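You operate a simulated robot arm through the tools that you are given. There is no shell and no other tool. Be economical: measure what you need, move in short steps, check, and stop when the job is done.

You are at the controls of a simulated two-armed robot. One attempt, no reset.

TASK
Take the pink peg and leave it on the shelf two. Then take the blue block from the top of the black cart and put it on the purple packer. Then put the grey sleeve from the top of the black cart on the shelf two. Then open the spares drawer. Keep to this order.

It is judged by the outcome, as a careful person would: the job done as asked, and still so three seconds after it is handed in. It fails if anything else is knocked over, pushed out of place, dropped, spilled or broken.

THE ROBOT
Two 7-joint arms with two-finger parallel grippers on one trunk, on a base that drives. Base frame: it is fixed to the floor where the robot stands at the start and does not move with it; the origin is under the middle of the robot, x ahead of it, y to its left, z up. Units: m, degrees, N and s.
The left shoulder is at the start at [0.07, 0.133, 1.279], the right one opposite. With the tool pointing down near the work surface each hand reaches from about 0.1 to 0.56 m from the robot's upright axis, wherever it stands, measured 20 degrees to its own side. Places, roughly: blue block (5x4x11 cm) [0.5, -0.4, 0.8]; grey sleeve [0.5, -0.5, 0.75]; pink peg (4x4x9 cm) [0.5, -0.2, 0.8]; purple packer [0.75, -0.75, 0.75]; shelf two (29x24 cm) [2.24, 2, 0.84]; spares drawer [2.2, 6, 0.6]. Payload 1.57 kg a hand.
The TCP of each hand is the grasp point between the finger pads, 0.03 m short of the fingertips. In the tool frame z runs along the fingers and y along their closing line. The gripper opens to 0.08 m. The fingers are 0.017 m wide and 0.012 m thick; the gripper's body (0.04 by 0.082 m) begins 0.08 m behind the TCP.
Orientation is that of the tool frame in the base frame, as a unit quaternion [w, x, y, z]. With the fingers straight down and closing along the base's y, the tool's x points along the base's -x, its y along +y and its z along -z.

THE INTERFACE
- The arms move only by the tool nudge_tool. It takes "left_steps", "right_steps" or both (then of equal length, played together; a hand with none holds still); each is a list of rows, each an object of numbers (a shift or turn left out is 0, a gripper value left out holds the last): "wx", "wy", "wz": the turn, a rotation vector about the base's x, y, z in degrees; "x", "y", "z": the shift along the base's x, y, z in m; "claw": the opening, from 0 (shut) to 1 (fully open). In form: [{"wx": .., "wy": .., "wz": .., "x": .., "y": .., "z": .., "claw": ..}, ...]. A call has 1 to 10 rows; each row is the pose to reach, as a shift and turn from the pose commanded when the call began. Each row takes 0.2 s and may step no farther than 0.05 m and 8.6 degrees from the row before; otherwise, or with a gripper value out of range, the whole call is refused. A pose out of reach is approached as far as the arm can. The call stops where the force on the tool passes 40 N (or 10 N more than at its start, if that is more) or the arm is blocked; 0.2 s more then pass. The fingers move at their own pace (about 0.153 m/s each) and stop on an object; they squeeze with about 35 N. The grip force told is the motor's: it shows also when the fingers shut on nothing. Time passes only in rows, and 0.2 s behind the last, so rows that repeat a pose let the fingers close. It gives the time, the measured TCP pose, the force on the tool (base axes), the opening and the grip force at its end, in the units of the frame above (readings bear some noise), with the torque about the TCP (base axes, N m) and any sound that the robot's microphone picked up, and new pictures: "show" is both (left out), scene, wrist or none (wrist: the cameras of the hands that moved).
- Cameras (640 x 400 px; columns grow to the right, rows downward): "scene" is now at [0.1089, -0.0225, 1.4693]; the picture's right is [-0.37, -0.93, 0.00], its down [-0.83, 0.33, -0.45] and it looks along [0.42, -0.16, -0.89] (base axes); focal length 277 px, centre (320, 200). "left" rides on the left gripper at [0.072, 0.007, -0.122] in its tool frame; the picture's right is [-0.09, 1.00, 0.00], its down [-0.84, -0.08, -0.54] and it looks along [-0.54, -0.05, 0.84] (tool axes); focal length 238 px, centre (320, 200). "right" rides on the right gripper at [0.072, -0.006, -0.122] in its tool frame; the picture's right is [0.09, 1.00, 0.00], its down [-0.84, 0.08, -0.54] and it looks along [-0.54, 0.05, 0.84] (tool axes); focal length 238 px, centre (320, 200). There is no depth. A picture from a camera that has moved, and an enlarged one, comes with that camera's place and axes in the base frame and with its lens.
- slide_trunk(by): slides the trunk up (or, below 0, down) by that many m; the arms and the scene camera ride with it, the base frame stays. It gives what a move gives, with no picture.
- base_move(legs): drives the robot by 1 to 6 legs, each [ahead, left, turn to the left] in m, m and degrees, along the robot's own axes; the way and the turn of a leg run together, so that a leg with both is an arc; at most 1.5 m and 180 degrees a leg. The arms and the cameras ride along, it lands a little off, and it stops where it bumps. It gives what a move gives, and a new picture of the scene camera.
- head_to(pan, tilt): turns the head with the scene camera to pan (to the left, within 86 degrees either way) and tilt (down, from -29 to 69), counted from straight ahead of the robot. It gives what a move gives, and a new picture of the scene camera.
- close_up(camera, box): a new picture of the part [left, top, right, bottom] of that camera's present view, enlarged. The clock stands still meanwhile.
- sign_off(): hands the job in; it is judged then, once.

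Go step by step. Nothing tells you exact positions but the pictures and the camera data: compare them with the known pose of the tool, close in by small moves and look again before you grip or let go. The budget is 165 turns and 260 pictures, counting those below and the enlarged ones. Unless the task says otherwise, let go and move clear before handing in.

The tools are called after "Emit:" as name(argument=value, ...) on one line, values as JSON. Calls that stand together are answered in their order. nudge_tool: Moves the arms, as the interface text tells. Its arguments: {"type":"object","properties":{"left_steps":{"type":"array"},"right_steps":{"type":"array"},"show":{"type":"string","enum":["both","scene","wrist","none"]}},"required":[]} The other tools are called the same way: slide_trunk (by) slides the trunk up or down; base_move (legs) drives the base; head_to (pan, tilt) turns the head that bears the scene camera; close_up (camera, box) takes an enlarged picture of a part of a camera's view; sign_off () hands the job in.

At the start:

```text
time_s: 0.0
left_position: [0.3259, 0.041, 0.8947]
left_tool_rot: [0.0, 0.004, 0.992, 0.122]
left_contact_force: [0.4, 0.5, -0.5]
left_ft_torque: [-0.02, -0.04, -0.01]
left_width: 0.0799
left_finger_force: 0.0
right_position: [0.3194, -0.4141, 1.0127]
right_tool_rot: [0.0, -0.001, 1.0, 0.0]
right_contact_force: [0.4, 0.5, 0.2]
right_ft_torque: [-0.01, 0.01, 0.0]
right_width: 0.08
right_finger_force: 0.1
trunk travel left (down, up): [-0.853, 0.087]
robot x, y, heading: [-0.0018, 0.0006, -0.4]
head pan, tilt: [-21.6, 63.5]
```

scene: 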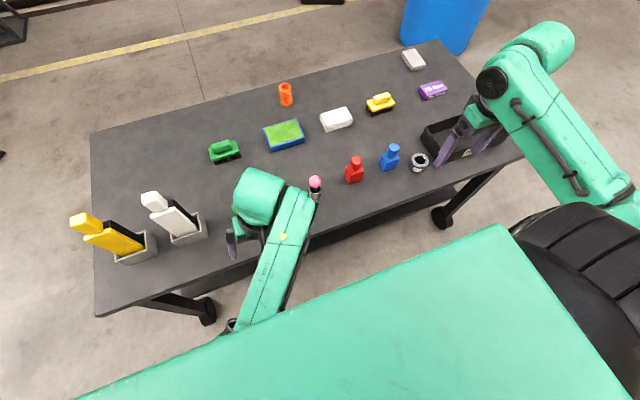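
right: 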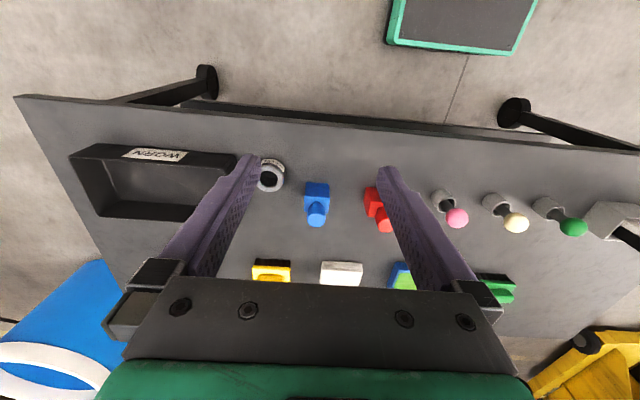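
left: 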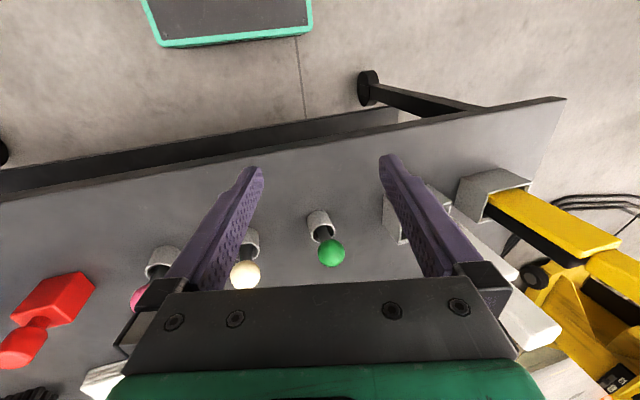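

The table holds the pegs in grey cups, with the blue block, the grey sleeve and the purple packer to the right. I'll enlarge the view to see the shapes before moving.

Emit:
close_up(camera="scene", box=[270, 120, 470, 245])

Emit:
close_up(camera="right", box=[240, 130, 640, 380])

Emit:
close_up(camera="scene", box=[360, 40, 520, 140])

```text
3.20 times, centred on (370, 182) of scene
camera zoom: at [0.1089, -0.0225, 1.4693], right [-0.37, -0.93, 0.0], down [-0.83, 0.33, -0.45], along [0.42, -0.16, -0.89], focal length 886 px, centre (160, 256)
```

zoom: 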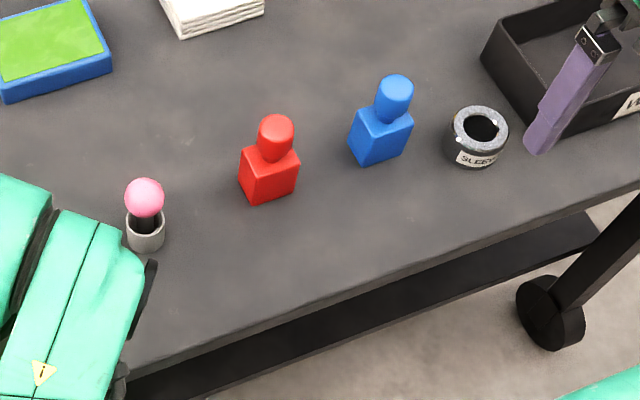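

```text
1.60 times, centred on (440, 255) of right
camera zoom: at [0.2467, -0.4213, 1.134], right [-0.09, 1.0, 0.0], down [0.84, 0.08, 0.54], along [0.54, 0.05, -0.84], focal length 381 px, centre (128, 112)
```

zoom: 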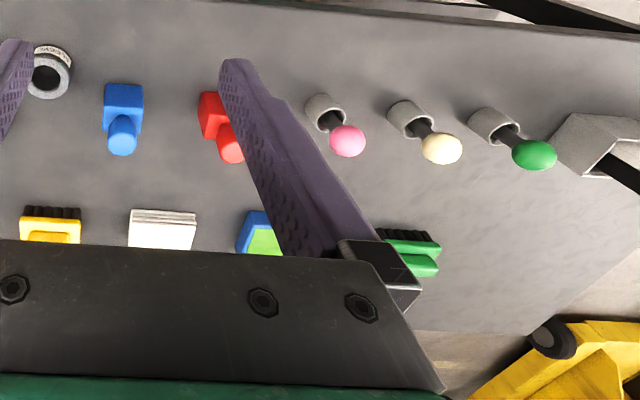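

```text
4.00 times, centred on (440, 90) of scene
camera zoom: at [0.1089, -0.0225, 1.4693], right [-0.37, -0.93, 0.0], down [-0.83, 0.33, -0.45], along [0.42, -0.16, -0.89], focal length 1108 px, centre (-160, 640)
```

zoom: 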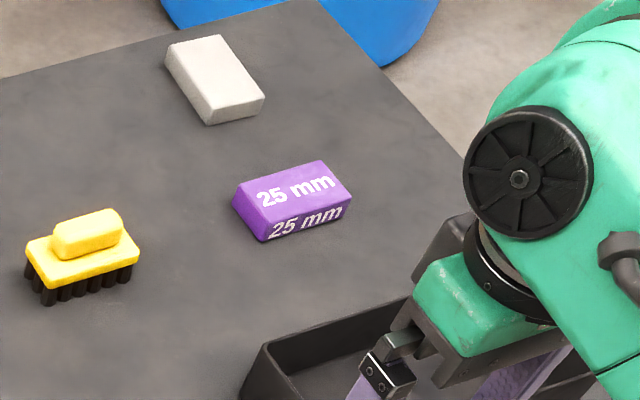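

The pink peg is a black shaft with a pink ball standing in a grey cup near [0.48, -0.15]. Before grasping, I'll look towards the shelf and drawer to plan the route.

Emit:
head_to(pan=45, tilt=15)

Emit:
head_to(pan=80, tilt=15)

Emit:
head_to(pan=0, tilt=50)

```text
time_s: 1.4
left_position: [0.3249, 0.0414, 0.8938]
left_tool_rot: [0.0, 0.003, 0.993, 0.122]
left_contact_force: [0.7, -0.2, 0.0]
left_ft_torque: [0.02, 0.01, 0.0]
left_width: 0.0798
left_finger_force: 0.0
right_position: [0.3176, -0.4156, 1.012]
right_tool_rot: [0.0, -0.001, 1.0, 0.0]
right_contact_force: [0.1, -0.2, -0.5]
right_ft_torque: [-0.03, 0.0, -0.03]
right_width: 0.0799
right_finger_force: 0.1
trunk travel left (down, up): [-0.853, 0.087]
robot x, y, heading: [-0.0047, 0.0002, 0.0]
head pan, tilt: [45.0, 15.0]
camera scene: at [0.1169, 0.0664, 1.5394], right [0.71, -0.71, 0.0], down [-0.18, -0.18, -0.97], along [0.68, 0.68, -0.26], focal length 277 px, centre (320, 200)
```

scene: 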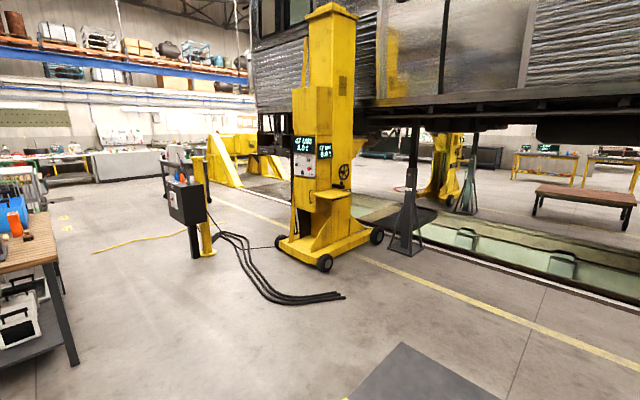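

```text
time_s: 2.4
left_position: [0.3244, 0.0426, 0.8942]
left_tool_rot: [0.0, 0.003, 0.992, 0.123]
left_contact_force: [-0.3, 0.3, -0.3]
left_ft_torque: [0.0, -0.03, 0.03]
left_width: 0.0801
left_finger_force: 0.0
right_position: [0.3201, -0.4149, 1.0124]
right_tool_rot: [0.0, 0.0, 1.0, -0.001]
right_contact_force: [-0.4, -0.1, 0.9]
right_ft_torque: [-0.04, -0.01, -0.01]
right_width: 0.0801
right_finger_force: 0.0
trunk travel left (down, up): [-0.853, 0.087]
robot x, y, heading: [0.0004, -0.002, 0.3]
head pan, tilt: [80.0, 15.0]
camera scene: at [0.0671, 0.0924, 1.5395], right [0.98, -0.17, 0.0], down [-0.05, -0.25, -0.97], along [0.17, 0.95, -0.26], focal length 277 px, centre (320, 200)
```

scene: 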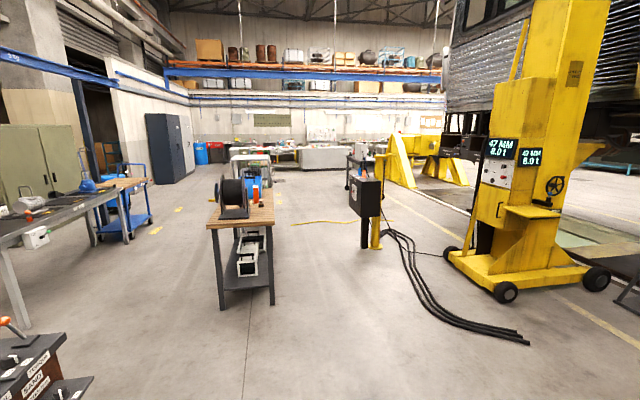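

```text
time_s: 3.9
left_position: [0.3253, 0.0425, 0.8938]
left_tool_rot: [0.0, 0.003, 0.992, 0.122]
left_contact_force: [-0.2, -0.8, 0.1]
left_ft_torque: [0.01, 0.01, 0.0]
left_width: 0.0799
left_finger_force: 0.1
right_position: [0.3177, -0.4149, 1.0124]
right_tool_rot: [0.0, 0.0, 1.0, -0.001]
right_contact_force: [-0.5, 1.0, 0.7]
right_ft_torque: [0.0, 0.01, 0.01]
right_width: 0.08
right_finger_force: 0.0
trunk travel left (down, up): [-0.853, 0.087]
robot x, y, heading: [0.0025, -0.0014, 0.1]
head pan, tilt: [0.0, 50.0]
camera scene: at [0.1277, 0.0006, 1.4858], right [0.0, -1.0, 0.0], down [-0.77, 0.0, -0.64], along [0.64, 0.0, -0.77], focal length 277 px, centre (320, 200)
```

scene: 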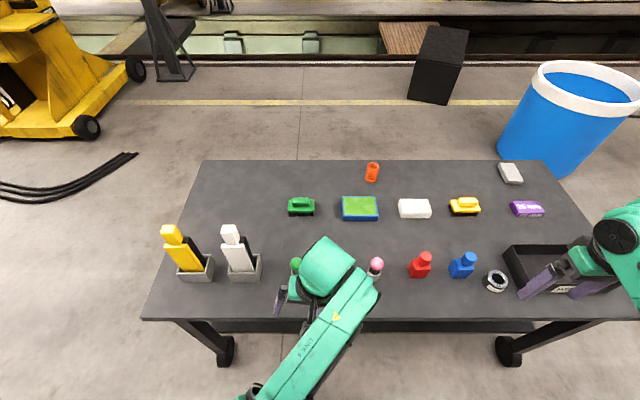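

The cart is in front. The peg's ball is at about [0.483, -0.151, 0.79]. I'll slide the base to the right so that the left hand can work above the peg comfortably.

Emit:
nudge_tool(left_steps=[{"z": 0.05}], show="none")

Emit:
base_move(legs=[[0, -0.14, 0]])

```text
time_s: 4.4
left_position: [0.3254, 0.1197, 0.9083]
left_tool_rot: [0.008, 0.013, 0.972, 0.236]
left_contact_force: [0.1, -0.1, -0.5]
left_ft_torque: [-0.03, 0.02, 0.0]
left_width: 0.0804
left_finger_force: 0.0
left hand out of reach, approached as far as the arm can: row 1
right_position: [0.3177, -0.4144, 1.0139]
right_tool_rot: [0.001, -0.002, 1.0, -0.001]
right_contact_force: [0.4, 0.7, 0.2]
right_ft_torque: [-0.02, 0.0, -0.03]
right_width: 0.0801
right_finger_force: 0.1
trunk travel left (down, up): [-0.853, 0.087]
robot x, y, heading: [-0.0005, -0.0029, 0.2]
head pan, tilt: [0.0, 50.0]
stopped in row 1 (left hand): the arm was blocked; the commanded pose is now the measured one
```

```text
time_s: 5.7
left_position: [0.3262, -0.0202, 0.9095]
left_tool_rot: [0.007, 0.014, 0.972, 0.235]
left_contact_force: [-0.3, 1.0, 1.0]
left_ft_torque: [0.0, 0.01, 0.02]
left_width: 0.0802
left_finger_force: 0.0
right_position: [0.3179, -0.555, 1.0134]
right_tool_rot: [-0.001, 0.0, 1.0, -0.001]
right_contact_force: [-0.2, 0.9, 0.2]
right_ft_torque: [-0.01, 0.01, 0.02]
right_width: 0.0801
right_finger_force: 0.0
trunk travel left (down, up): [-0.853, 0.087]
robot x, y, heading: [-0.0017, -0.1433, 0.0]
head pan, tilt: [0.0, 50.0]
camera scene: at [0.1277, -0.1379, 1.4858], right [0.0, -1.0, 0.0], down [-0.77, 0.0, -0.64], along [0.64, 0.0, -0.77], focal length 277 px, centre (320, 200)
```

scene: 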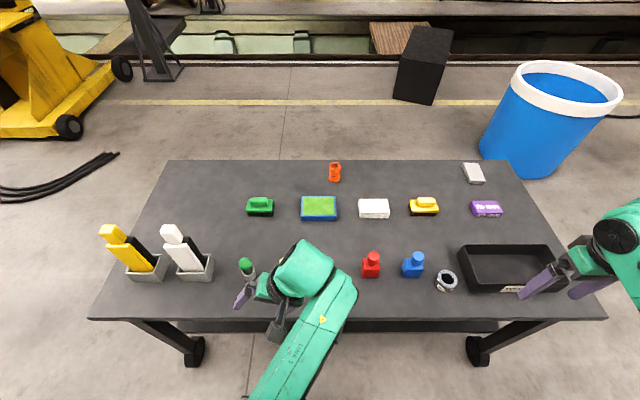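

The left arm is in an awkward bent pose, so I'll move it forward in small steps and see whether it frees up.

Emit:
nudge_tool(left_steps=[{"x": 0.03, "z": 0.01}, {"x": 0.06, "z": 0.02}], show="both")

```text
time_s: 6.5
left_position: [0.3804, 0.0181, 0.9196]
left_tool_rot: [0.001, 0.012, 0.958, 0.287]
left_contact_force: [-0.4, -0.6, -0.2]
left_ft_torque: [0.05, -0.02, -0.02]
left_width: 0.0801
left_finger_force: 0.1
right_position: [0.3174, -0.5569, 1.0126]
right_tool_rot: [0.0, -0.002, 1.0, 0.0]
right_contact_force: [-0.9, 0.2, 1.4]
right_ft_torque: [0.02, -0.04, 0.03]
right_width: 0.0799
right_finger_force: 0.0
trunk travel left (down, up): [-0.853, 0.087]
robot x, y, heading: [-0.0, -0.1443, 0.0]
head pan, tilt: [0.0, 50.0]
stopped in row 2 (left hand): the arm was blocked; the commanded pose is now the measured one
camera scene: at [0.1265, -0.1417, 1.4859], right [0.0, -1.0, 0.0], down [-0.77, 0.0, -0.64], along [0.64, 0.0, -0.77], focal length 277 px, centre (320, 200)
camera left: at [0.3075, -0.0423, 1.0257], right [0.12, 0.83, 0.55], down [0.83, -0.38, 0.4], along [0.54, 0.41, -0.73], focal length 238 px, centre (320, 200)
```

scene: 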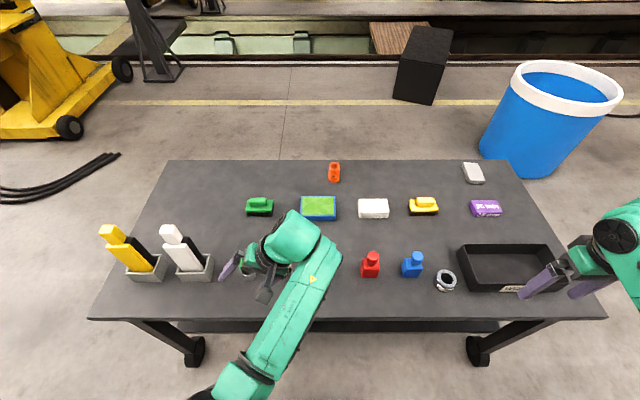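
left: 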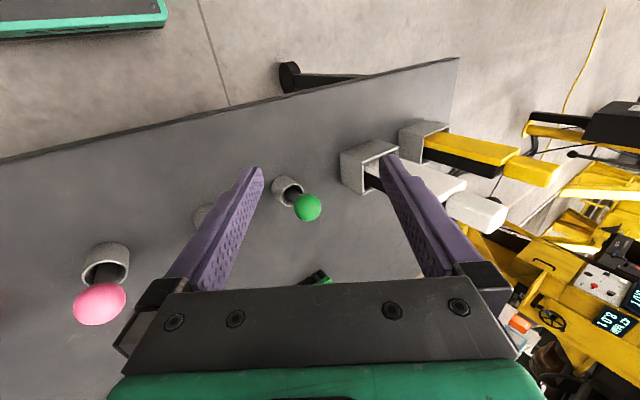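

The left wrist is near a joint limit, so I'll use the right hand for the peg. First I'll move the left hand back and out to its own side.

Emit:
nudge_tool(left_steps=[{"x": -0.04, "y": 0.02}, {"x": -0.08, "y": 0.05}, {"x": -0.1, "y": 0.09}, {"x": -0.1, "y": 0.13}], show="scene")

```text
time_s: 7.5
left_position: [0.277, 0.1489, 0.9202]
left_tool_rot: [-0.002, 0.011, 0.959, 0.284]
left_contact_force: [-0.3, -0.5, -0.1]
left_ft_torque: [0.0, -0.02, -0.02]
left_width: 0.0802
left_finger_force: 0.0
right_position: [0.3189, -0.5545, 1.0139]
right_tool_rot: [0.0, -0.002, 1.0, -0.001]
right_contact_force: [-0.3, 0.5, -0.2]
right_ft_torque: [-0.03, 0.04, 0.01]
right_width: 0.08
right_finger_force: 0.1
trunk travel left (down, up): [-0.853, 0.087]
robot x, y, heading: [-0.0011, -0.1383, 0.1]
head pan, tilt: [0.0, 50.0]
camera scene: at [0.1281, -0.139, 1.4857], right [0.0, -1.0, 0.0], down [-0.77, 0.0, -0.64], along [0.64, 0.0, -0.77], focal length 277 px, centre (320, 200)
```

scene: 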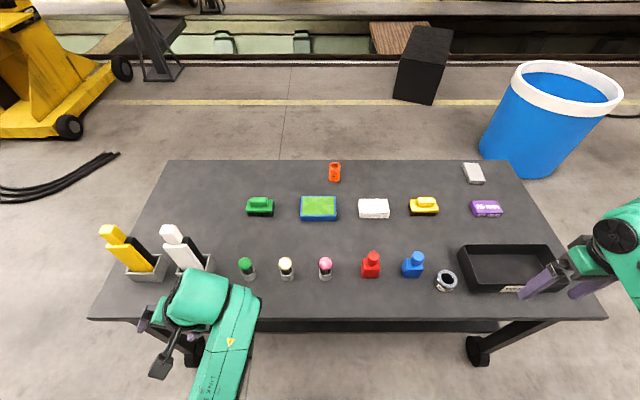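

The left arm is clear now. I'll drive back left and carry the right hand over the peg.

Emit:
base_move(legs=[[0, 0.12, 0]])

Emit:
nudge_tool(right_steps=[{"y": 0.05, "x": 0.03}, {"y": 0.1, "x": 0.06}, {"y": 0.145, "x": 0.08}, {"y": 0.19, "x": 0.1}, {"y": 0.235, "x": 0.12}, {"y": 0.28, "x": 0.14}], show="both")

```text
time_s: 8.8
left_position: [0.2778, 0.2676, 0.92]
left_tool_rot: [-0.003, 0.013, 0.959, 0.284]
left_contact_force: [-0.4, 0.2, -1.0]
left_ft_torque: [0.02, -0.01, -0.02]
left_width: 0.0802
left_finger_force: 0.0
right_position: [0.3171, -0.4358, 1.0138]
right_tool_rot: [0.0, -0.001, 1.0, 0.001]
right_contact_force: [-0.5, 0.2, 0.5]
right_ft_torque: [-0.02, 0.02, 0.02]
right_width: 0.0799
right_finger_force: 0.1
trunk travel left (down, up): [-0.853, 0.087]
robot x, y, heading: [0.0019, -0.0157, -0.1]
head pan, tilt: [0.0, 50.0]
camera scene: at [0.1278, -0.0199, 1.4857], right [0.0, -1.0, 0.0], down [-0.77, 0.0, -0.64], along [0.64, 0.0, -0.77], focal length 277 px, centre (320, 200)
```

scene: 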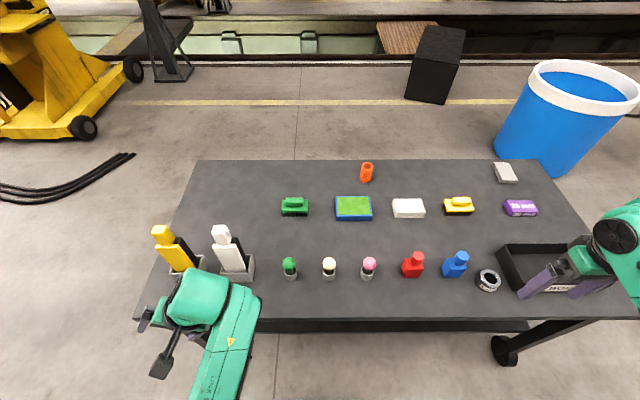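

```text
refused: row 1 steps farther than a row can; nothing moved
```

Row steps were too long, so I'll redo it with shorter ones.

Emit:
nudge_tool(right_steps=[{"x": 0.023, "y": 0.04}, {"x": 0.046, "y": 0.08}, {"x": 0.069, "y": 0.12}, {"x": 0.092, "y": 0.16}, {"x": 0.115, "y": 0.2}, {"x": 0.138, "y": 0.24}, {"x": 0.16, "y": 0.281}], show="both")

```text
time_s: 10.3
left_position: [0.2794, 0.2709, 0.9188]
left_tool_rot: [-0.002, 0.013, 0.959, 0.284]
left_contact_force: [0.0, -0.2, -0.6]
left_ft_torque: [-0.01, -0.01, 0.03]
left_width: 0.08
left_finger_force: 0.0
right_position: [0.478, -0.1504, 1.0135]
right_tool_rot: [-0.002, 0.001, 1.0, -0.001]
right_contact_force: [0.2, 0.8, -0.2]
right_ft_torque: [-0.01, 0.01, -0.01]
right_width: 0.0802
right_finger_force: 0.1
trunk travel left (down, up): [-0.853, 0.087]
robot x, y, heading: [0.0039, -0.018, -0.2]
head pan, tilt: [0.0, 50.0]
camera scene: at [0.1294, -0.0149, 1.4856], right [0.0, -1.0, 0.0], down [-0.77, 0.0, -0.64], along [0.64, 0.0, -0.77], focal length 277 px, centre (320, 200)
camera right: at [0.4072, -0.156, 1.1336], right [-0.09, 1.0, 0.0], down [0.84, 0.08, 0.54], along [0.54, 0.05, -0.84], focal length 238 px, centre (320, 200)
```

scene: 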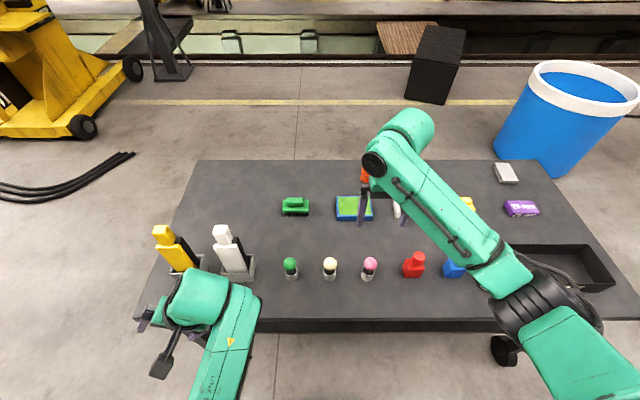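
right: 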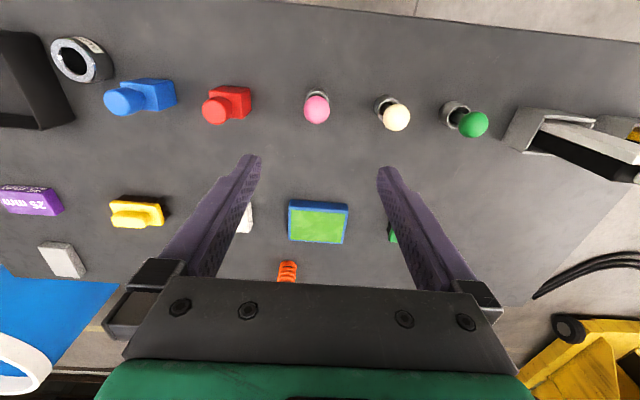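

The ball lies at about [0.481, -0.154, 0.795]. I'll enlarge to see how far it stands above the cup rim.

Emit:
close_up(camera="scene", box=[335, 240, 399, 280])

Emit:
nudge_tool(right_steps=[{"x": 0.003, "y": -0.003, "z": -0.05}, {"x": 0.003, "y": -0.003, "z": -0.1}, {"x": 0.003, "y": -0.003, "z": -0.14}], show="both")

```text
10.00 times, centred on (367, 260) of scene
camera zoom: at [0.1294, -0.0149, 1.4856], right [0.0, -1.0, 0.0], down [-0.77, 0.0, -0.64], along [0.64, 0.0, -0.77], focal length 2770 px, centre (-150, -400)
```

zoom: 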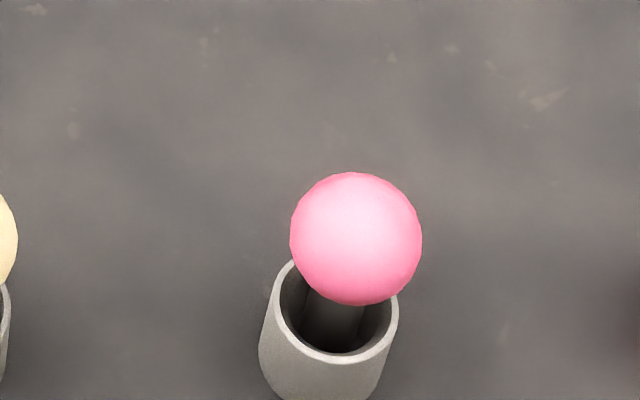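

```text
refused: row 1 steps farther than a row can; nothing moved
```

The rim is at about z=0.745 and the ball centre at 0.787, so the fingertips clear the cup. Descending.

Emit:
nudge_tool(right_steps=[{"x": 0.002, "y": -0.003, "z": -0.045}, {"x": 0.003, "y": -0.003, "z": -0.09}, {"x": 0.003, "y": -0.003, "z": -0.13}], show="both")

```text
time_s: 11.2
left_position: [0.2786, 0.2701, 0.9194]
left_tool_rot: [-0.002, 0.013, 0.959, 0.284]
left_contact_force: [0.2, 0.1, -0.1]
left_ft_torque: [-0.01, 0.03, 0.0]
left_width: 0.0797
left_finger_force: 0.1
right_position: [0.4797, -0.1548, 0.8823]
right_tool_rot: [0.001, 0.001, 1.0, 0.0]
right_contact_force: [-0.2, 0.3, -0.6]
right_ft_torque: [0.05, -0.02, -0.01]
right_width: 0.08
right_finger_force: 0.1
trunk travel left (down, up): [-0.853, 0.087]
robot x, y, heading: [-0.0011, -0.0144, -0.1]
head pan, tilt: [0.0, 50.0]
camera scene: at [0.1277, -0.0179, 1.4858], right [0.0, -1.0, 0.0], down [-0.77, 0.0, -0.64], along [0.64, 0.0, -0.77], focal length 277 px, centre (320, 200)
camera right: at [0.4086, -0.1612, 1.0042], right [-0.09, 1.0, 0.0], down [0.84, 0.08, 0.54], along [0.54, 0.05, -0.84], focal length 238 px, centre (320, 200)
```

scene: 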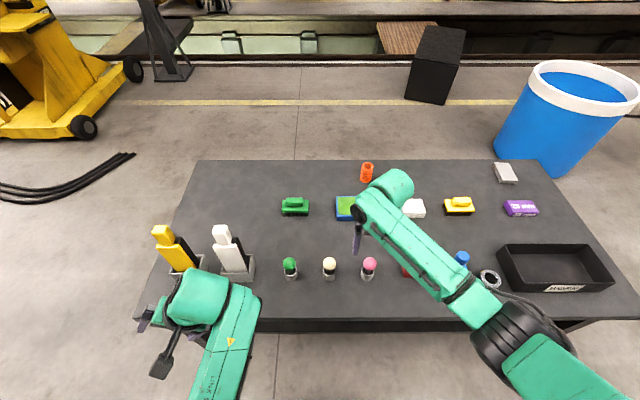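
right: 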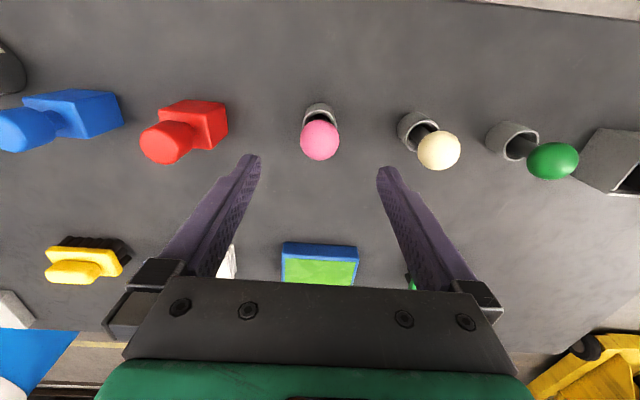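

The peg is aligned with the hand. I'll lower the last 9 cm and close on the ball.

Emit:
nudge_tool(right_steps=[{"x": 0.001, "z": -0.045}, {"x": 0.002, "z": -0.093}, {"x": 0.002, "z": -0.093, "claw": 0}, {"x": 0.002, "z": -0.093, "claw": 0}, {"x": 0.002, "z": -0.093, "claw": 0}], show="both")

```text
time_s: 12.3
left_position: [0.2786, 0.2697, 0.9201]
left_tool_rot: [-0.002, 0.014, 0.959, 0.284]
left_contact_force: [-0.2, -0.4, -0.1]
left_ft_torque: [0.02, 0.0, 0.0]
left_width: 0.0801
left_finger_force: 0.0
right_position: [0.4836, -0.154, 0.7881]
right_tool_rot: [0.0, 0.0, 1.0, 0.0]
right_contact_force: [-0.1, -0.7, 0.1]
right_ft_torque: [0.05, -0.03, 0.02]
right_width: 0.0346
right_finger_force: 35.2
trunk travel left (down, up): [-0.853, 0.087]
robot x, y, heading: [0.001, -0.0188, 0.1]
head pan, tilt: [0.0, 50.0]
camera scene: at [0.1282, -0.0175, 1.4857], right [0.0, -1.0, 0.0], down [-0.77, 0.0, -0.64], along [0.64, 0.0, -0.77], focal length 277 px, centre (320, 200)
camera right: at [0.4116, -0.1607, 0.9098], right [-0.09, 1.0, 0.0], down [0.84, 0.08, 0.54], along [0.54, 0.05, -0.84], focal length 238 px, centre (320, 200)
```

scene: 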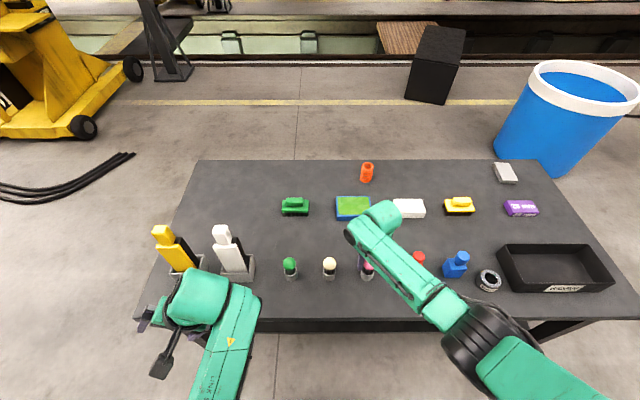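
right: 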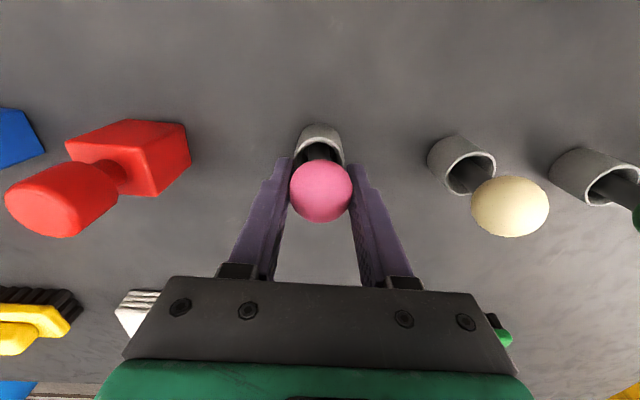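

Gripped with a width of 35 mm. I'll lift the peg straight up out of the cup.

Emit:
nudge_tool(right_steps=[{"z": 0.03}, {"z": 0.06}, {"z": 0.1}, {"z": 0.14}], show="both")

```text
time_s: 13.3
left_position: [0.2783, 0.2705, 0.9195]
left_tool_rot: [-0.002, 0.013, 0.959, 0.284]
left_contact_force: [-0.1, 0.7, -0.3]
left_ft_torque: [0.02, -0.01, 0.04]
left_width: 0.08
left_finger_force: 0.0
right_position: [0.482, -0.1544, 0.9305]
right_tool_rot: [-0.001, 0.001, 1.0, -0.001]
right_contact_force: [0.1, 0.1, -1.0]
right_ft_torque: [-0.01, -0.02, 0.02]
right_width: 0.0345
right_finger_force: 35.4
trunk travel left (down, up): [-0.853, 0.087]
robot x, y, heading: [0.001, -0.0171, -0.2]
head pan, tilt: [0.0, 50.0]
camera scene: at [0.1277, -0.0172, 1.4857], right [0.0, -1.0, 0.0], down [-0.77, 0.0, -0.64], along [0.64, 0.0, -0.77], focal length 277 px, centre (320, 200)
camera right: at [0.4108, -0.1604, 1.0513], right [-0.09, 1.0, 0.0], down [0.84, 0.08, 0.54], along [0.54, 0.05, -0.84], focal length 238 px, centre (320, 200)
```

scene: 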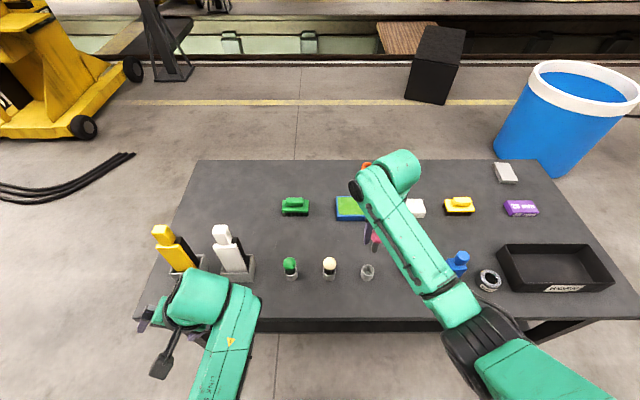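
right: 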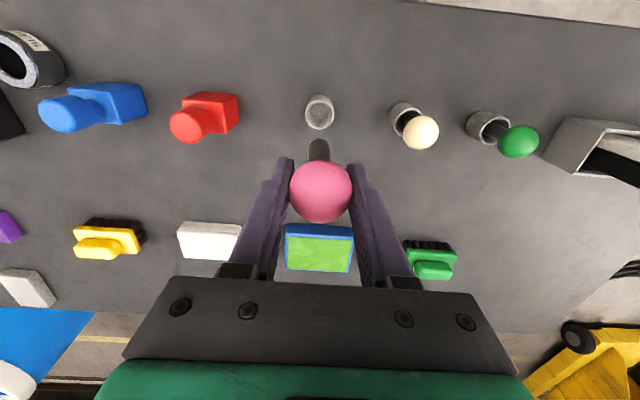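

The peg is out and its cup is undisturbed. I'll retract both hands a bit, then drive round the left end of the cart towards the yellow jack that carries the shelf.

Emit:
nudge_tool(right_steps=[{"x": -0.04, "z": 0.02}, {"x": -0.08, "z": 0.04}, {"x": -0.12, "z": 0.06, "y": -0.02}, {"x": -0.15, "z": 0.08, "y": -0.04}], show="none")

Emit:
base_move(legs=[[-0.3, 0, 0], [0, 1.2, 0]])

Emit:
head_to(pan=25, tilt=25)

```text
time_s: 14.3
left_position: [0.2772, 0.2694, 0.921]
left_tool_rot: [-0.001, 0.013, 0.958, 0.285]
left_contact_force: [0.1, -0.8, 0.2]
left_ft_torque: [0.01, -0.04, 0.0]
left_width: 0.0798
left_finger_force: 0.0
right_position: [0.3307, -0.197, 1.0086]
right_tool_rot: [0.0, 0.0, 1.0, 0.0]
right_contact_force: [-0.5, -0.9, -0.8]
right_ft_torque: [0.02, -0.05, 0.01]
right_width: 0.0344
right_finger_force: 34.9
trunk travel left (down, up): [-0.853, 0.087]
robot x, y, heading: [-0.0003, -0.0161, -0.4]
head pan, tilt: [0.0, 50.0]
```

```text
time_s: 22.1
left_position: [-0.0321, 1.4736, 0.9191]
left_tool_rot: [-0.003, 0.007, 0.959, 0.285]
left_contact_force: [0.6, 0.7, -1.2]
left_ft_torque: [0.01, 0.03, 0.02]
left_width: 0.0798
left_finger_force: 0.1
right_position: [0.0281, 1.0097, 1.0079]
right_tool_rot: [0.0, -0.007, 1.0, 0.001]
right_contact_force: [-1.1, -0.1, -1.5]
right_ft_torque: [-0.02, -0.07, -0.01]
right_width: 0.0345
right_finger_force: 35.2
trunk travel left (down, up): [-0.853, 0.087]
robot x, y, heading: [-0.3102, 1.1842, 0.6]
head pan, tilt: [0.0, 50.0]
camera scene: at [-0.1799, 1.1839, 1.4857], right [0.01, -1.0, 0.0], down [-0.77, -0.01, -0.64], along [0.64, 0.01, -0.77], focal length 277 px, centre (320, 200)
```

scene: 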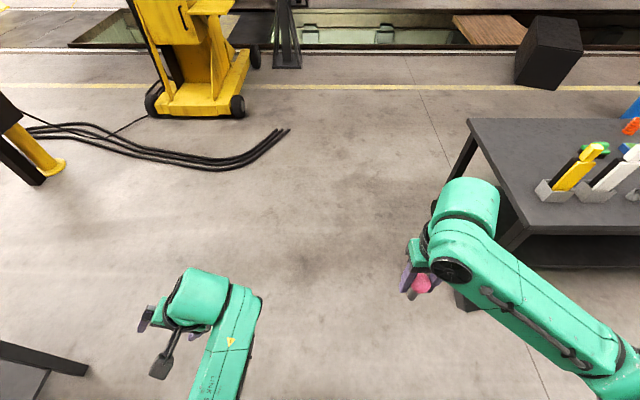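

```text
time_s: 23.0
left_position: [-0.0326, 1.4738, 0.9206]
left_tool_rot: [-0.004, 0.006, 0.959, 0.284]
left_contact_force: [0.1, -0.1, -0.2]
left_ft_torque: [0.03, 0.0, -0.01]
left_width: 0.0798
left_finger_force: 0.2
right_position: [0.0277, 1.0083, 1.0083]
right_tool_rot: [0.0, -0.005, 1.0, 0.0]
right_contact_force: [0.0, 0.2, -1.3]
right_ft_torque: [0.0, 0.01, -0.01]
right_width: 0.0343
right_finger_force: 34.9
trunk travel left (down, up): [-0.853, 0.087]
robot x, y, heading: [-0.3064, 1.1806, 0.6]
head pan, tilt: [25.0, 25.0]
camera scene: at [-0.1738, 1.2233, 1.5232], right [0.43, -0.9, 0.0], down [-0.38, -0.18, -0.91], along [0.82, 0.39, -0.42], focal length 277 px, centre (320, 200)
```

scene: 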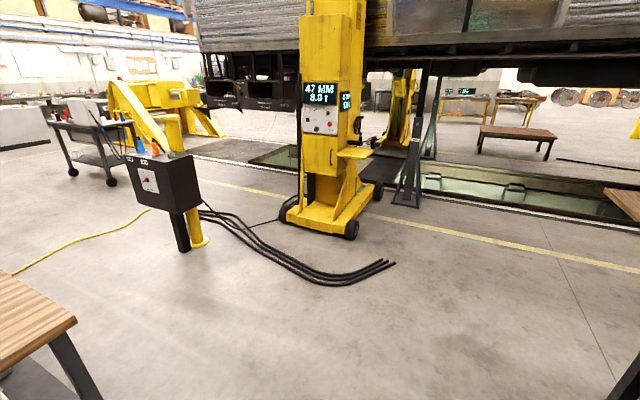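

Shelf two is the yellow ledge on the near side of the jack, about [2.25, 2.0, 0.84]. Its open side faces −y. I'll pass the cable ends on their right and come up to it from below.

Emit:
base_move(legs=[[0, -0.13, -0.6], [1.4, 0, 0], [1.3, 0, 0], [0, 0, 110]])

Emit:
head_to(pan=0, tilt=40)

```text
time_s: 41.5
left_position: [2.0314, 1.1894, 0.9188]
left_tool_rot: [0.232, 0.772, -0.569, -0.164]
left_contact_force: [0.2, -0.5, 0.3]
left_ft_torque: [0.0, 0.03, -0.05]
left_width: 0.0803
left_finger_force: 0.1
right_position: [2.4534, 1.391, 1.0096]
right_tool_rot: [0.001, 0.813, -0.582, 0.0]
right_contact_force: [0.1, 0.0, -2.5]
right_ft_torque: [-0.02, -0.01, -0.02]
right_width: 0.0342
right_finger_force: 35.2
trunk travel left (down, up): [-0.853, 0.087]
robot x, y, heading: [2.394, 1.0191, 108.7]
head pan, tilt: [25.0, 25.0]
camera scene: at [2.3135, 1.1339, 1.5232], right [0.72, 0.69, 0.0], down [0.29, -0.31, -0.91], along [-0.63, 0.65, -0.42], focal length 277 px, centre (320, 200)
```

scene: 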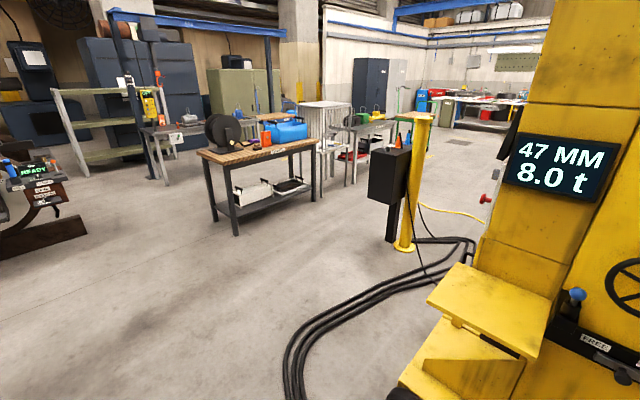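

```text
time_s: 42.4
left_position: [2.0306, 1.1899, 0.9189]
left_tool_rot: [0.233, 0.772, -0.568, -0.164]
left_contact_force: [0.1, 0.6, -0.3]
left_ft_torque: [0.0, -0.02, -0.03]
left_width: 0.08
left_finger_force: 0.2
right_position: [2.4547, 1.3921, 1.0081]
right_tool_rot: [-0.001, 0.813, -0.582, 0.0]
right_contact_force: [0.4, 0.0, -0.7]
right_ft_torque: [0.0, -0.03, 0.0]
right_width: 0.0344
right_finger_force: 34.9
trunk travel left (down, up): [-0.853, 0.087]
robot x, y, heading: [2.3934, 1.0203, 108.6]
head pan, tilt: [0.0, 40.0]
camera scene: at [2.3496, 1.1477, 1.5], right [0.95, 0.32, 0.0], down [0.21, -0.61, -0.77], along [-0.25, 0.73, -0.64], focal length 277 px, centre (320, 200)
```

scene: 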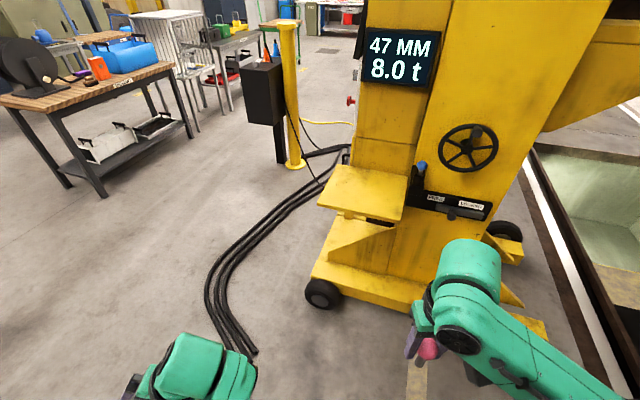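

The ledge is clearly visible now. I'll enlarge it to find its corners and any label.

Emit:
close_up(camera="scene", box=[300, 130, 500, 255])

```text
3.20 times, centred on (400, 192) of scene
camera zoom: at [2.3496, 1.1477, 1.5], right [0.95, 0.32, 0.0], down [0.21, -0.61, -0.77], along [-0.25, 0.73, -0.64], focal length 886 px, centre (64, 224)
```

zoom: 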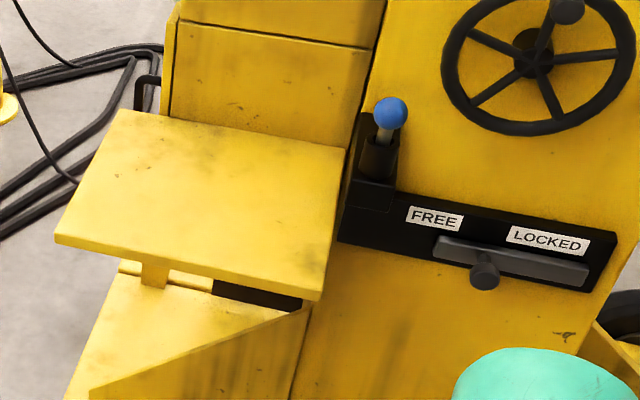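

The shelf spans about x 2.09–2.39 and y 1.87–2.15, with a lever box beyond its right edge that I must avoid. I plan to lay the peg near the left-front part, with the fingers pointing forward. Driving closer.

Emit:
base_move(legs=[[0.39, 0.08, 0]])

```text
time_s: 44.9
left_position: [1.8273, 1.5359, 0.9198]
left_tool_rot: [0.231, 0.773, -0.568, -0.165]
left_contact_force: [0.5, 0.0, -1.0]
left_ft_torque: [-0.01, 0.0, 0.01]
left_width: 0.08
left_finger_force: 0.1
right_position: [2.2515, 1.738, 1.0075]
right_tool_rot: [0.0, 0.813, -0.582, 0.0]
right_contact_force: [0.7, -0.5, -1.2]
right_ft_torque: [0.04, -0.02, -0.03]
right_width: 0.0345
right_finger_force: 35.0
trunk travel left (down, up): [-0.853, 0.087]
robot x, y, heading: [2.1923, 1.3606, 108.9]
head pan, tilt: [0.0, 40.0]
camera scene: at [2.1477, 1.4932, 1.5], right [0.95, 0.32, 0.0], down [0.21, -0.61, -0.77], along [-0.25, 0.73, -0.64], focal length 277 px, centre (320, 200)
```

scene: 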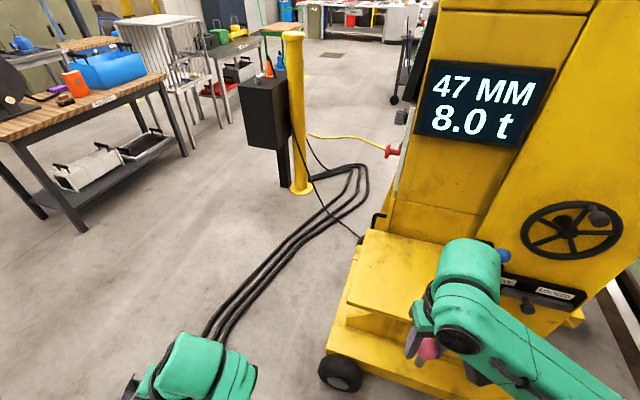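

I'll now tilt the right hand forward by 75° while moving it towards the shelf, keeping it above the ledge.

Emit:
nudge_tool(right_steps=[{"wx": 8, "wy": 2.7, "y": 0.018, "x": -0.008}, {"wx": 16, "wy": 5.4, "y": 0.036, "x": -0.016}, {"wx": 24, "wy": 8.1, "y": 0.054, "x": -0.024}, {"wx": 32, "wy": 10.9, "y": 0.072, "x": -0.032}, {"wx": 40, "wy": 13.6, "y": 0.09, "x": -0.04}, {"wx": 48, "wy": 16.4, "y": 0.108, "x": -0.048}, {"wx": 56, "wy": 19.1, "y": 0.126, "x": -0.056}, {"wx": 64, "wy": 21.8, "y": 0.144, "x": -0.064}, {"wx": 71, "wy": 24.3, "y": 0.16, "x": -0.07}], show="both")

```text
time_s: 46.9
left_position: [1.8272, 1.5374, 0.9195]
left_tool_rot: [0.232, 0.773, -0.568, -0.164]
left_contact_force: [0.3, -0.7, 0.7]
left_ft_torque: [-0.01, 0.0, -0.02]
left_width: 0.0801
left_finger_force: 0.1
right_position: [2.1806, 1.8965, 1.0076]
right_tool_rot: [-0.353, 0.646, -0.461, -0.495]
right_contact_force: [0.1, 1.1, -1.3]
right_ft_torque: [0.0, -0.01, 0.0]
right_width: 0.0345
right_finger_force: 35.0
trunk travel left (down, up): [-0.853, 0.087]
robot x, y, heading: [2.1922, 1.3635, 108.8]
head pan, tilt: [0.0, 40.0]
camera scene: at [2.1461, 1.4946, 1.4999], right [0.95, 0.32, 0.0], down [0.21, -0.61, -0.77], along [-0.25, 0.73, -0.64], focal length 277 px, centre (320, 200)
camera right: at [2.2316, 1.7705, 0.9692], right [-0.93, -0.34, -0.09], down [0.03, -0.32, 0.95], along [-0.35, 0.88, 0.3], focal length 238 px, centre (320, 200)
```

scene: 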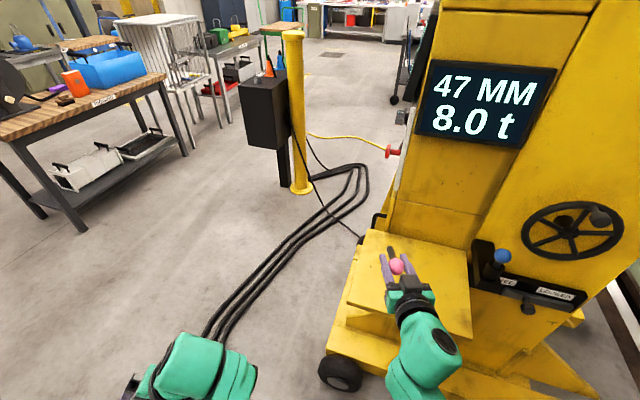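
right: 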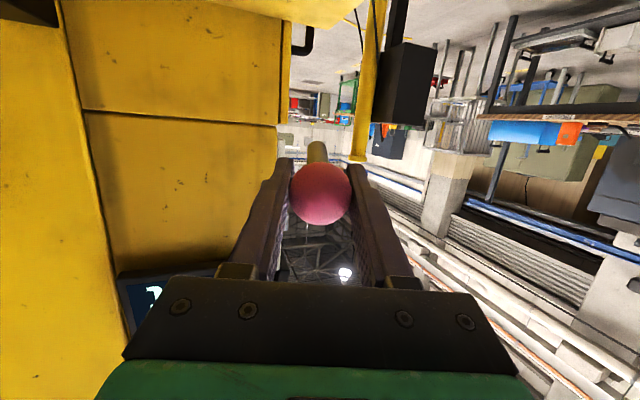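

The hand is tilted and above the shelf. I'll measure the shelf's height again from this nearer viewpoint.

Emit:
close_up(camera="scene", box=[320, 210, 512, 330])

```text
3.33 times, centred on (416, 270) of scene
camera zoom: at [2.1461, 1.4946, 1.4999], right [0.95, 0.32, 0.0], down [0.21, -0.61, -0.77], along [-0.25, 0.73, -0.64], focal length 923 px, centre (0, -33)
```

zoom: 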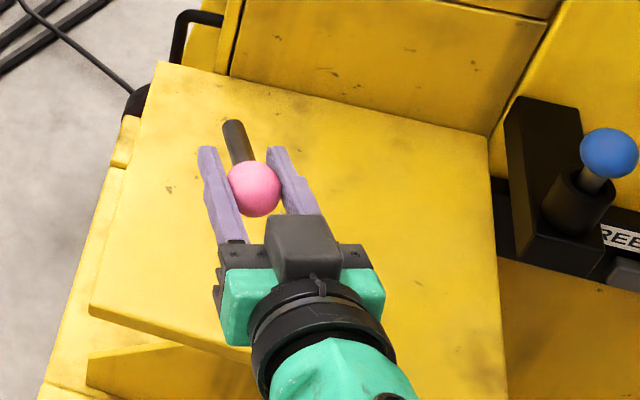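

The shelf top triangulates to z≈0.84. I'll move in and lower to just above it.

Emit:
nudge_tool(right_steps=[{"y": 0.025, "z": -0.03}, {"y": 0.05, "z": -0.06}, {"y": 0.055, "z": -0.1}, {"y": 0.055, "z": -0.13}], show="both")

Emit:
close_up(camera="scene", box=[320, 210, 512, 330])

```text
time_s: 48.1
left_position: [1.8272, 1.5372, 0.9195]
left_tool_rot: [0.232, 0.772, -0.568, -0.164]
left_contact_force: [-0.1, -0.5, 0.2]
left_ft_torque: [0.02, -0.01, 0.0]
left_width: 0.0801
left_finger_force: 0.2
right_position: [2.2197, 1.9602, 0.8716]
right_tool_rot: [-0.381, 0.667, -0.438, -0.467]
right_contact_force: [0.7, 0.4, -0.7]
right_ft_torque: [0.03, 0.02, 0.0]
right_width: 0.0345
right_finger_force: 34.5
trunk travel left (down, up): [-0.853, 0.087]
robot x, y, heading: [2.1922, 1.3671, 108.7]
head pan, tilt: [0.0, 40.0]
stopped in row 4 (right hand): the arm was blocked; the commanded pose is now the measured one
camera scene: at [2.1464, 1.4942, 1.4999], right [0.95, 0.32, 0.0], down [0.21, -0.61, -0.77], along [-0.25, 0.73, -0.64], focal length 277 px, centre (320, 200)
camera right: at [2.2741, 1.8341, 0.8352], right [-0.92, -0.34, -0.19], down [-0.07, -0.33, 0.94], along [-0.39, 0.88, 0.28], focal length 238 px, centre (320, 200)
```

scene: 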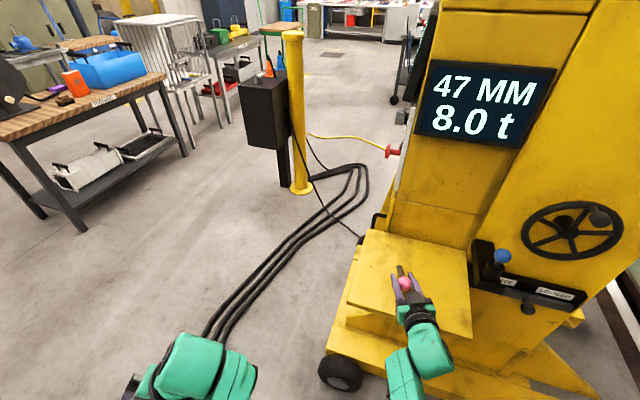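
right: 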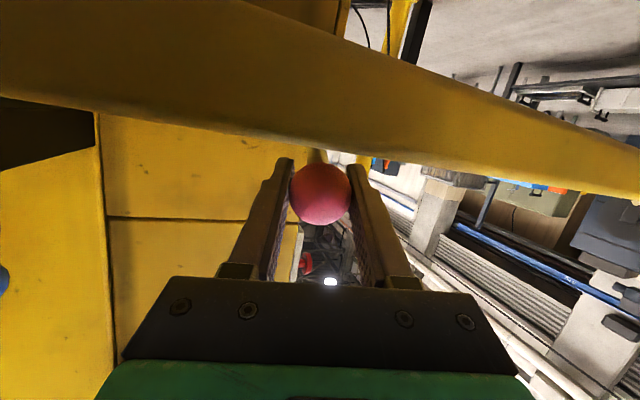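

```text
3.33 times, centred on (416, 270) of scene
camera zoom: at [2.1464, 1.4942, 1.4999], right [0.95, 0.32, 0.0], down [0.21, -0.61, -0.77], along [-0.25, 0.73, -0.64], focal length 923 px, centre (0, -33)
```

zoom: 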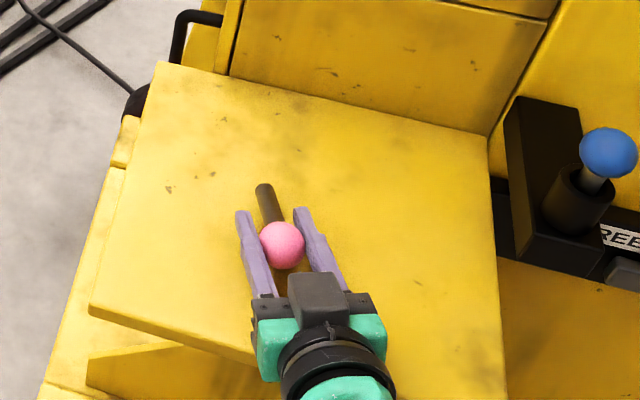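

The arm reached a joint limit just above the shelf, with the peg's tip nearly touching. I'll lower the last few millimetres with the trunk.

Emit:
slide_trunk(by=-0.007)

Emit:
close_up(camera="right", box=[220, 80, 420, 205])

```text
time_s: 48.7
left_position: [1.8283, 1.5349, 0.9126]
left_tool_rot: [0.232, 0.773, -0.568, -0.164]
left_contact_force: [0.8, 0.7, 0.1]
left_ft_torque: [-0.01, 0.0, -0.01]
left_width: 0.0803
left_finger_force: 0.0
right_position: [2.2204, 1.9599, 0.8657]
right_tool_rot: [-0.381, 0.666, -0.438, -0.469]
right_contact_force: [0.6, 1.0, 3.6]
right_ft_torque: [0.3, 0.04, -0.08]
right_width: 0.0344
right_finger_force: 34.8
trunk travel left (down, up): [-0.846, 0.094]
robot x, y, heading: [2.1906, 1.3698, 108.6]
head pan, tilt: [0.0, 40.0]
```

```text
3.20 times, centred on (320, 142) of right
camera zoom: at [2.2739, 1.8339, 0.829], right [-0.92, -0.34, -0.19], down [-0.06, -0.33, 0.94], along [-0.39, 0.88, 0.29], focal length 763 px, centre (320, 384)
```

zoom: 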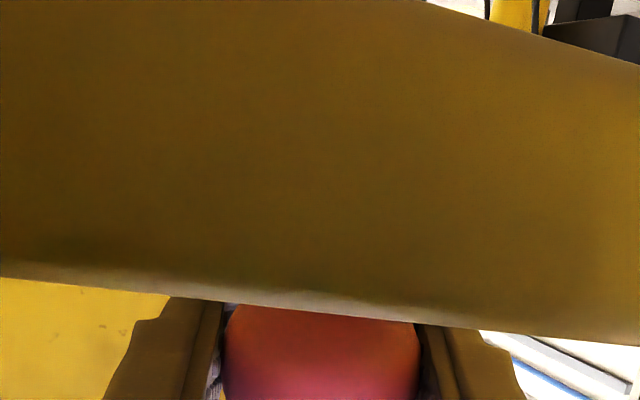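

The tip is touching (about 4 N). One more small lowering lets the ball come down too, the peg pivoting in the pads.

Emit:
slide_trunk(by=-0.005)

```text
time_s: 49.2
left_position: [1.8278, 1.5337, 0.9075]
left_tool_rot: [0.231, 0.773, -0.568, -0.165]
left_contact_force: [0.1, 0.1, 0.2]
left_ft_torque: [0.02, -0.01, 0.01]
left_width: 0.0802
left_finger_force: 0.0
right_position: [2.2187, 1.9586, 0.8622]
right_tool_rot: [-0.382, 0.665, -0.436, -0.47]
right_contact_force: [-1.1, -1.0, 13.9]
right_ft_torque: [0.81, 0.23, 0.06]
right_width: 0.0347
right_finger_force: 35.3
trunk travel left (down, up): [-0.841, 0.099]
robot x, y, heading: [2.1904, 1.3657, 108.6]
head pan, tilt: [0.0, 40.0]
```

I'll release the peg gently by opening only partly, and look.

Emit:
nudge_tool(right_steps=[{"claw": 0.5}, {"claw": 0.65}, {"claw": 0.75}], show="wrist")

Emit:
close_up(camera="scene", box=[320, 210, 512, 330])

```text
time_s: 50.0
left_position: [1.8277, 1.5358, 0.9081]
left_tool_rot: [0.232, 0.773, -0.568, -0.164]
left_contact_force: [0.8, -0.1, -0.5]
left_ft_torque: [-0.01, 0.01, 0.02]
left_width: 0.0804
left_finger_force: 0.0
right_position: [2.2201, 1.9578, 0.859]
right_tool_rot: [-0.382, 0.665, -0.44, -0.467]
right_contact_force: [2.4, -0.9, 3.3]
right_ft_torque: [0.03, 0.07, -0.03]
right_width: 0.0577
right_finger_force: 0.1
trunk travel left (down, up): [-0.841, 0.099]
robot x, y, heading: [2.1899, 1.365, 108.8]
head pan, tilt: [0.0, 40.0]
camera right: at [2.2744, 1.8334, 0.8235], right [-0.92, -0.34, -0.18], down [-0.06, -0.33, 0.94], along [-0.39, 0.88, 0.28], focal length 238 px, centre (320, 200)
```

right: 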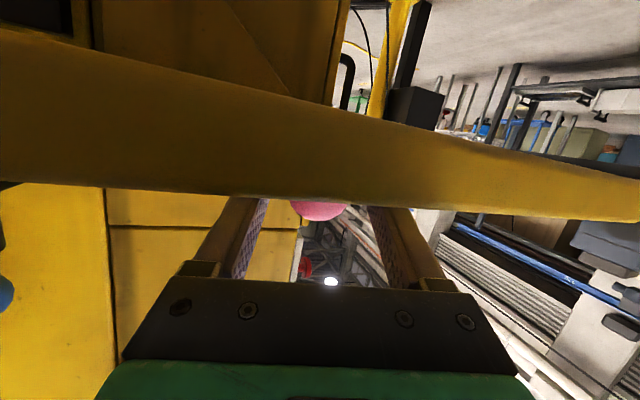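

```text
3.33 times, centred on (416, 270) of scene
camera zoom: at [2.1478, 1.4931, 1.488], right [0.95, 0.32, 0.0], down [0.21, -0.61, -0.77], along [-0.25, 0.73, -0.64], focal length 923 px, centre (0, -33)
```

zoom: 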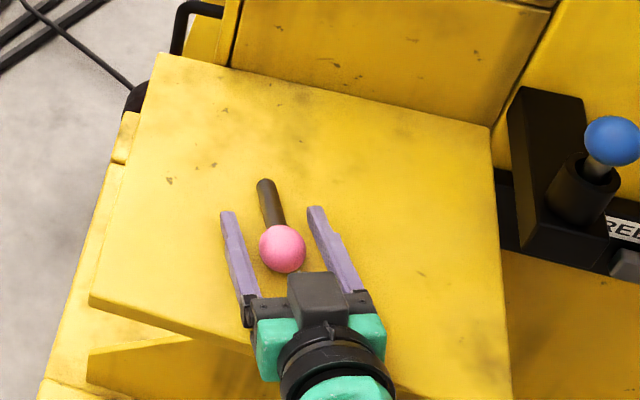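

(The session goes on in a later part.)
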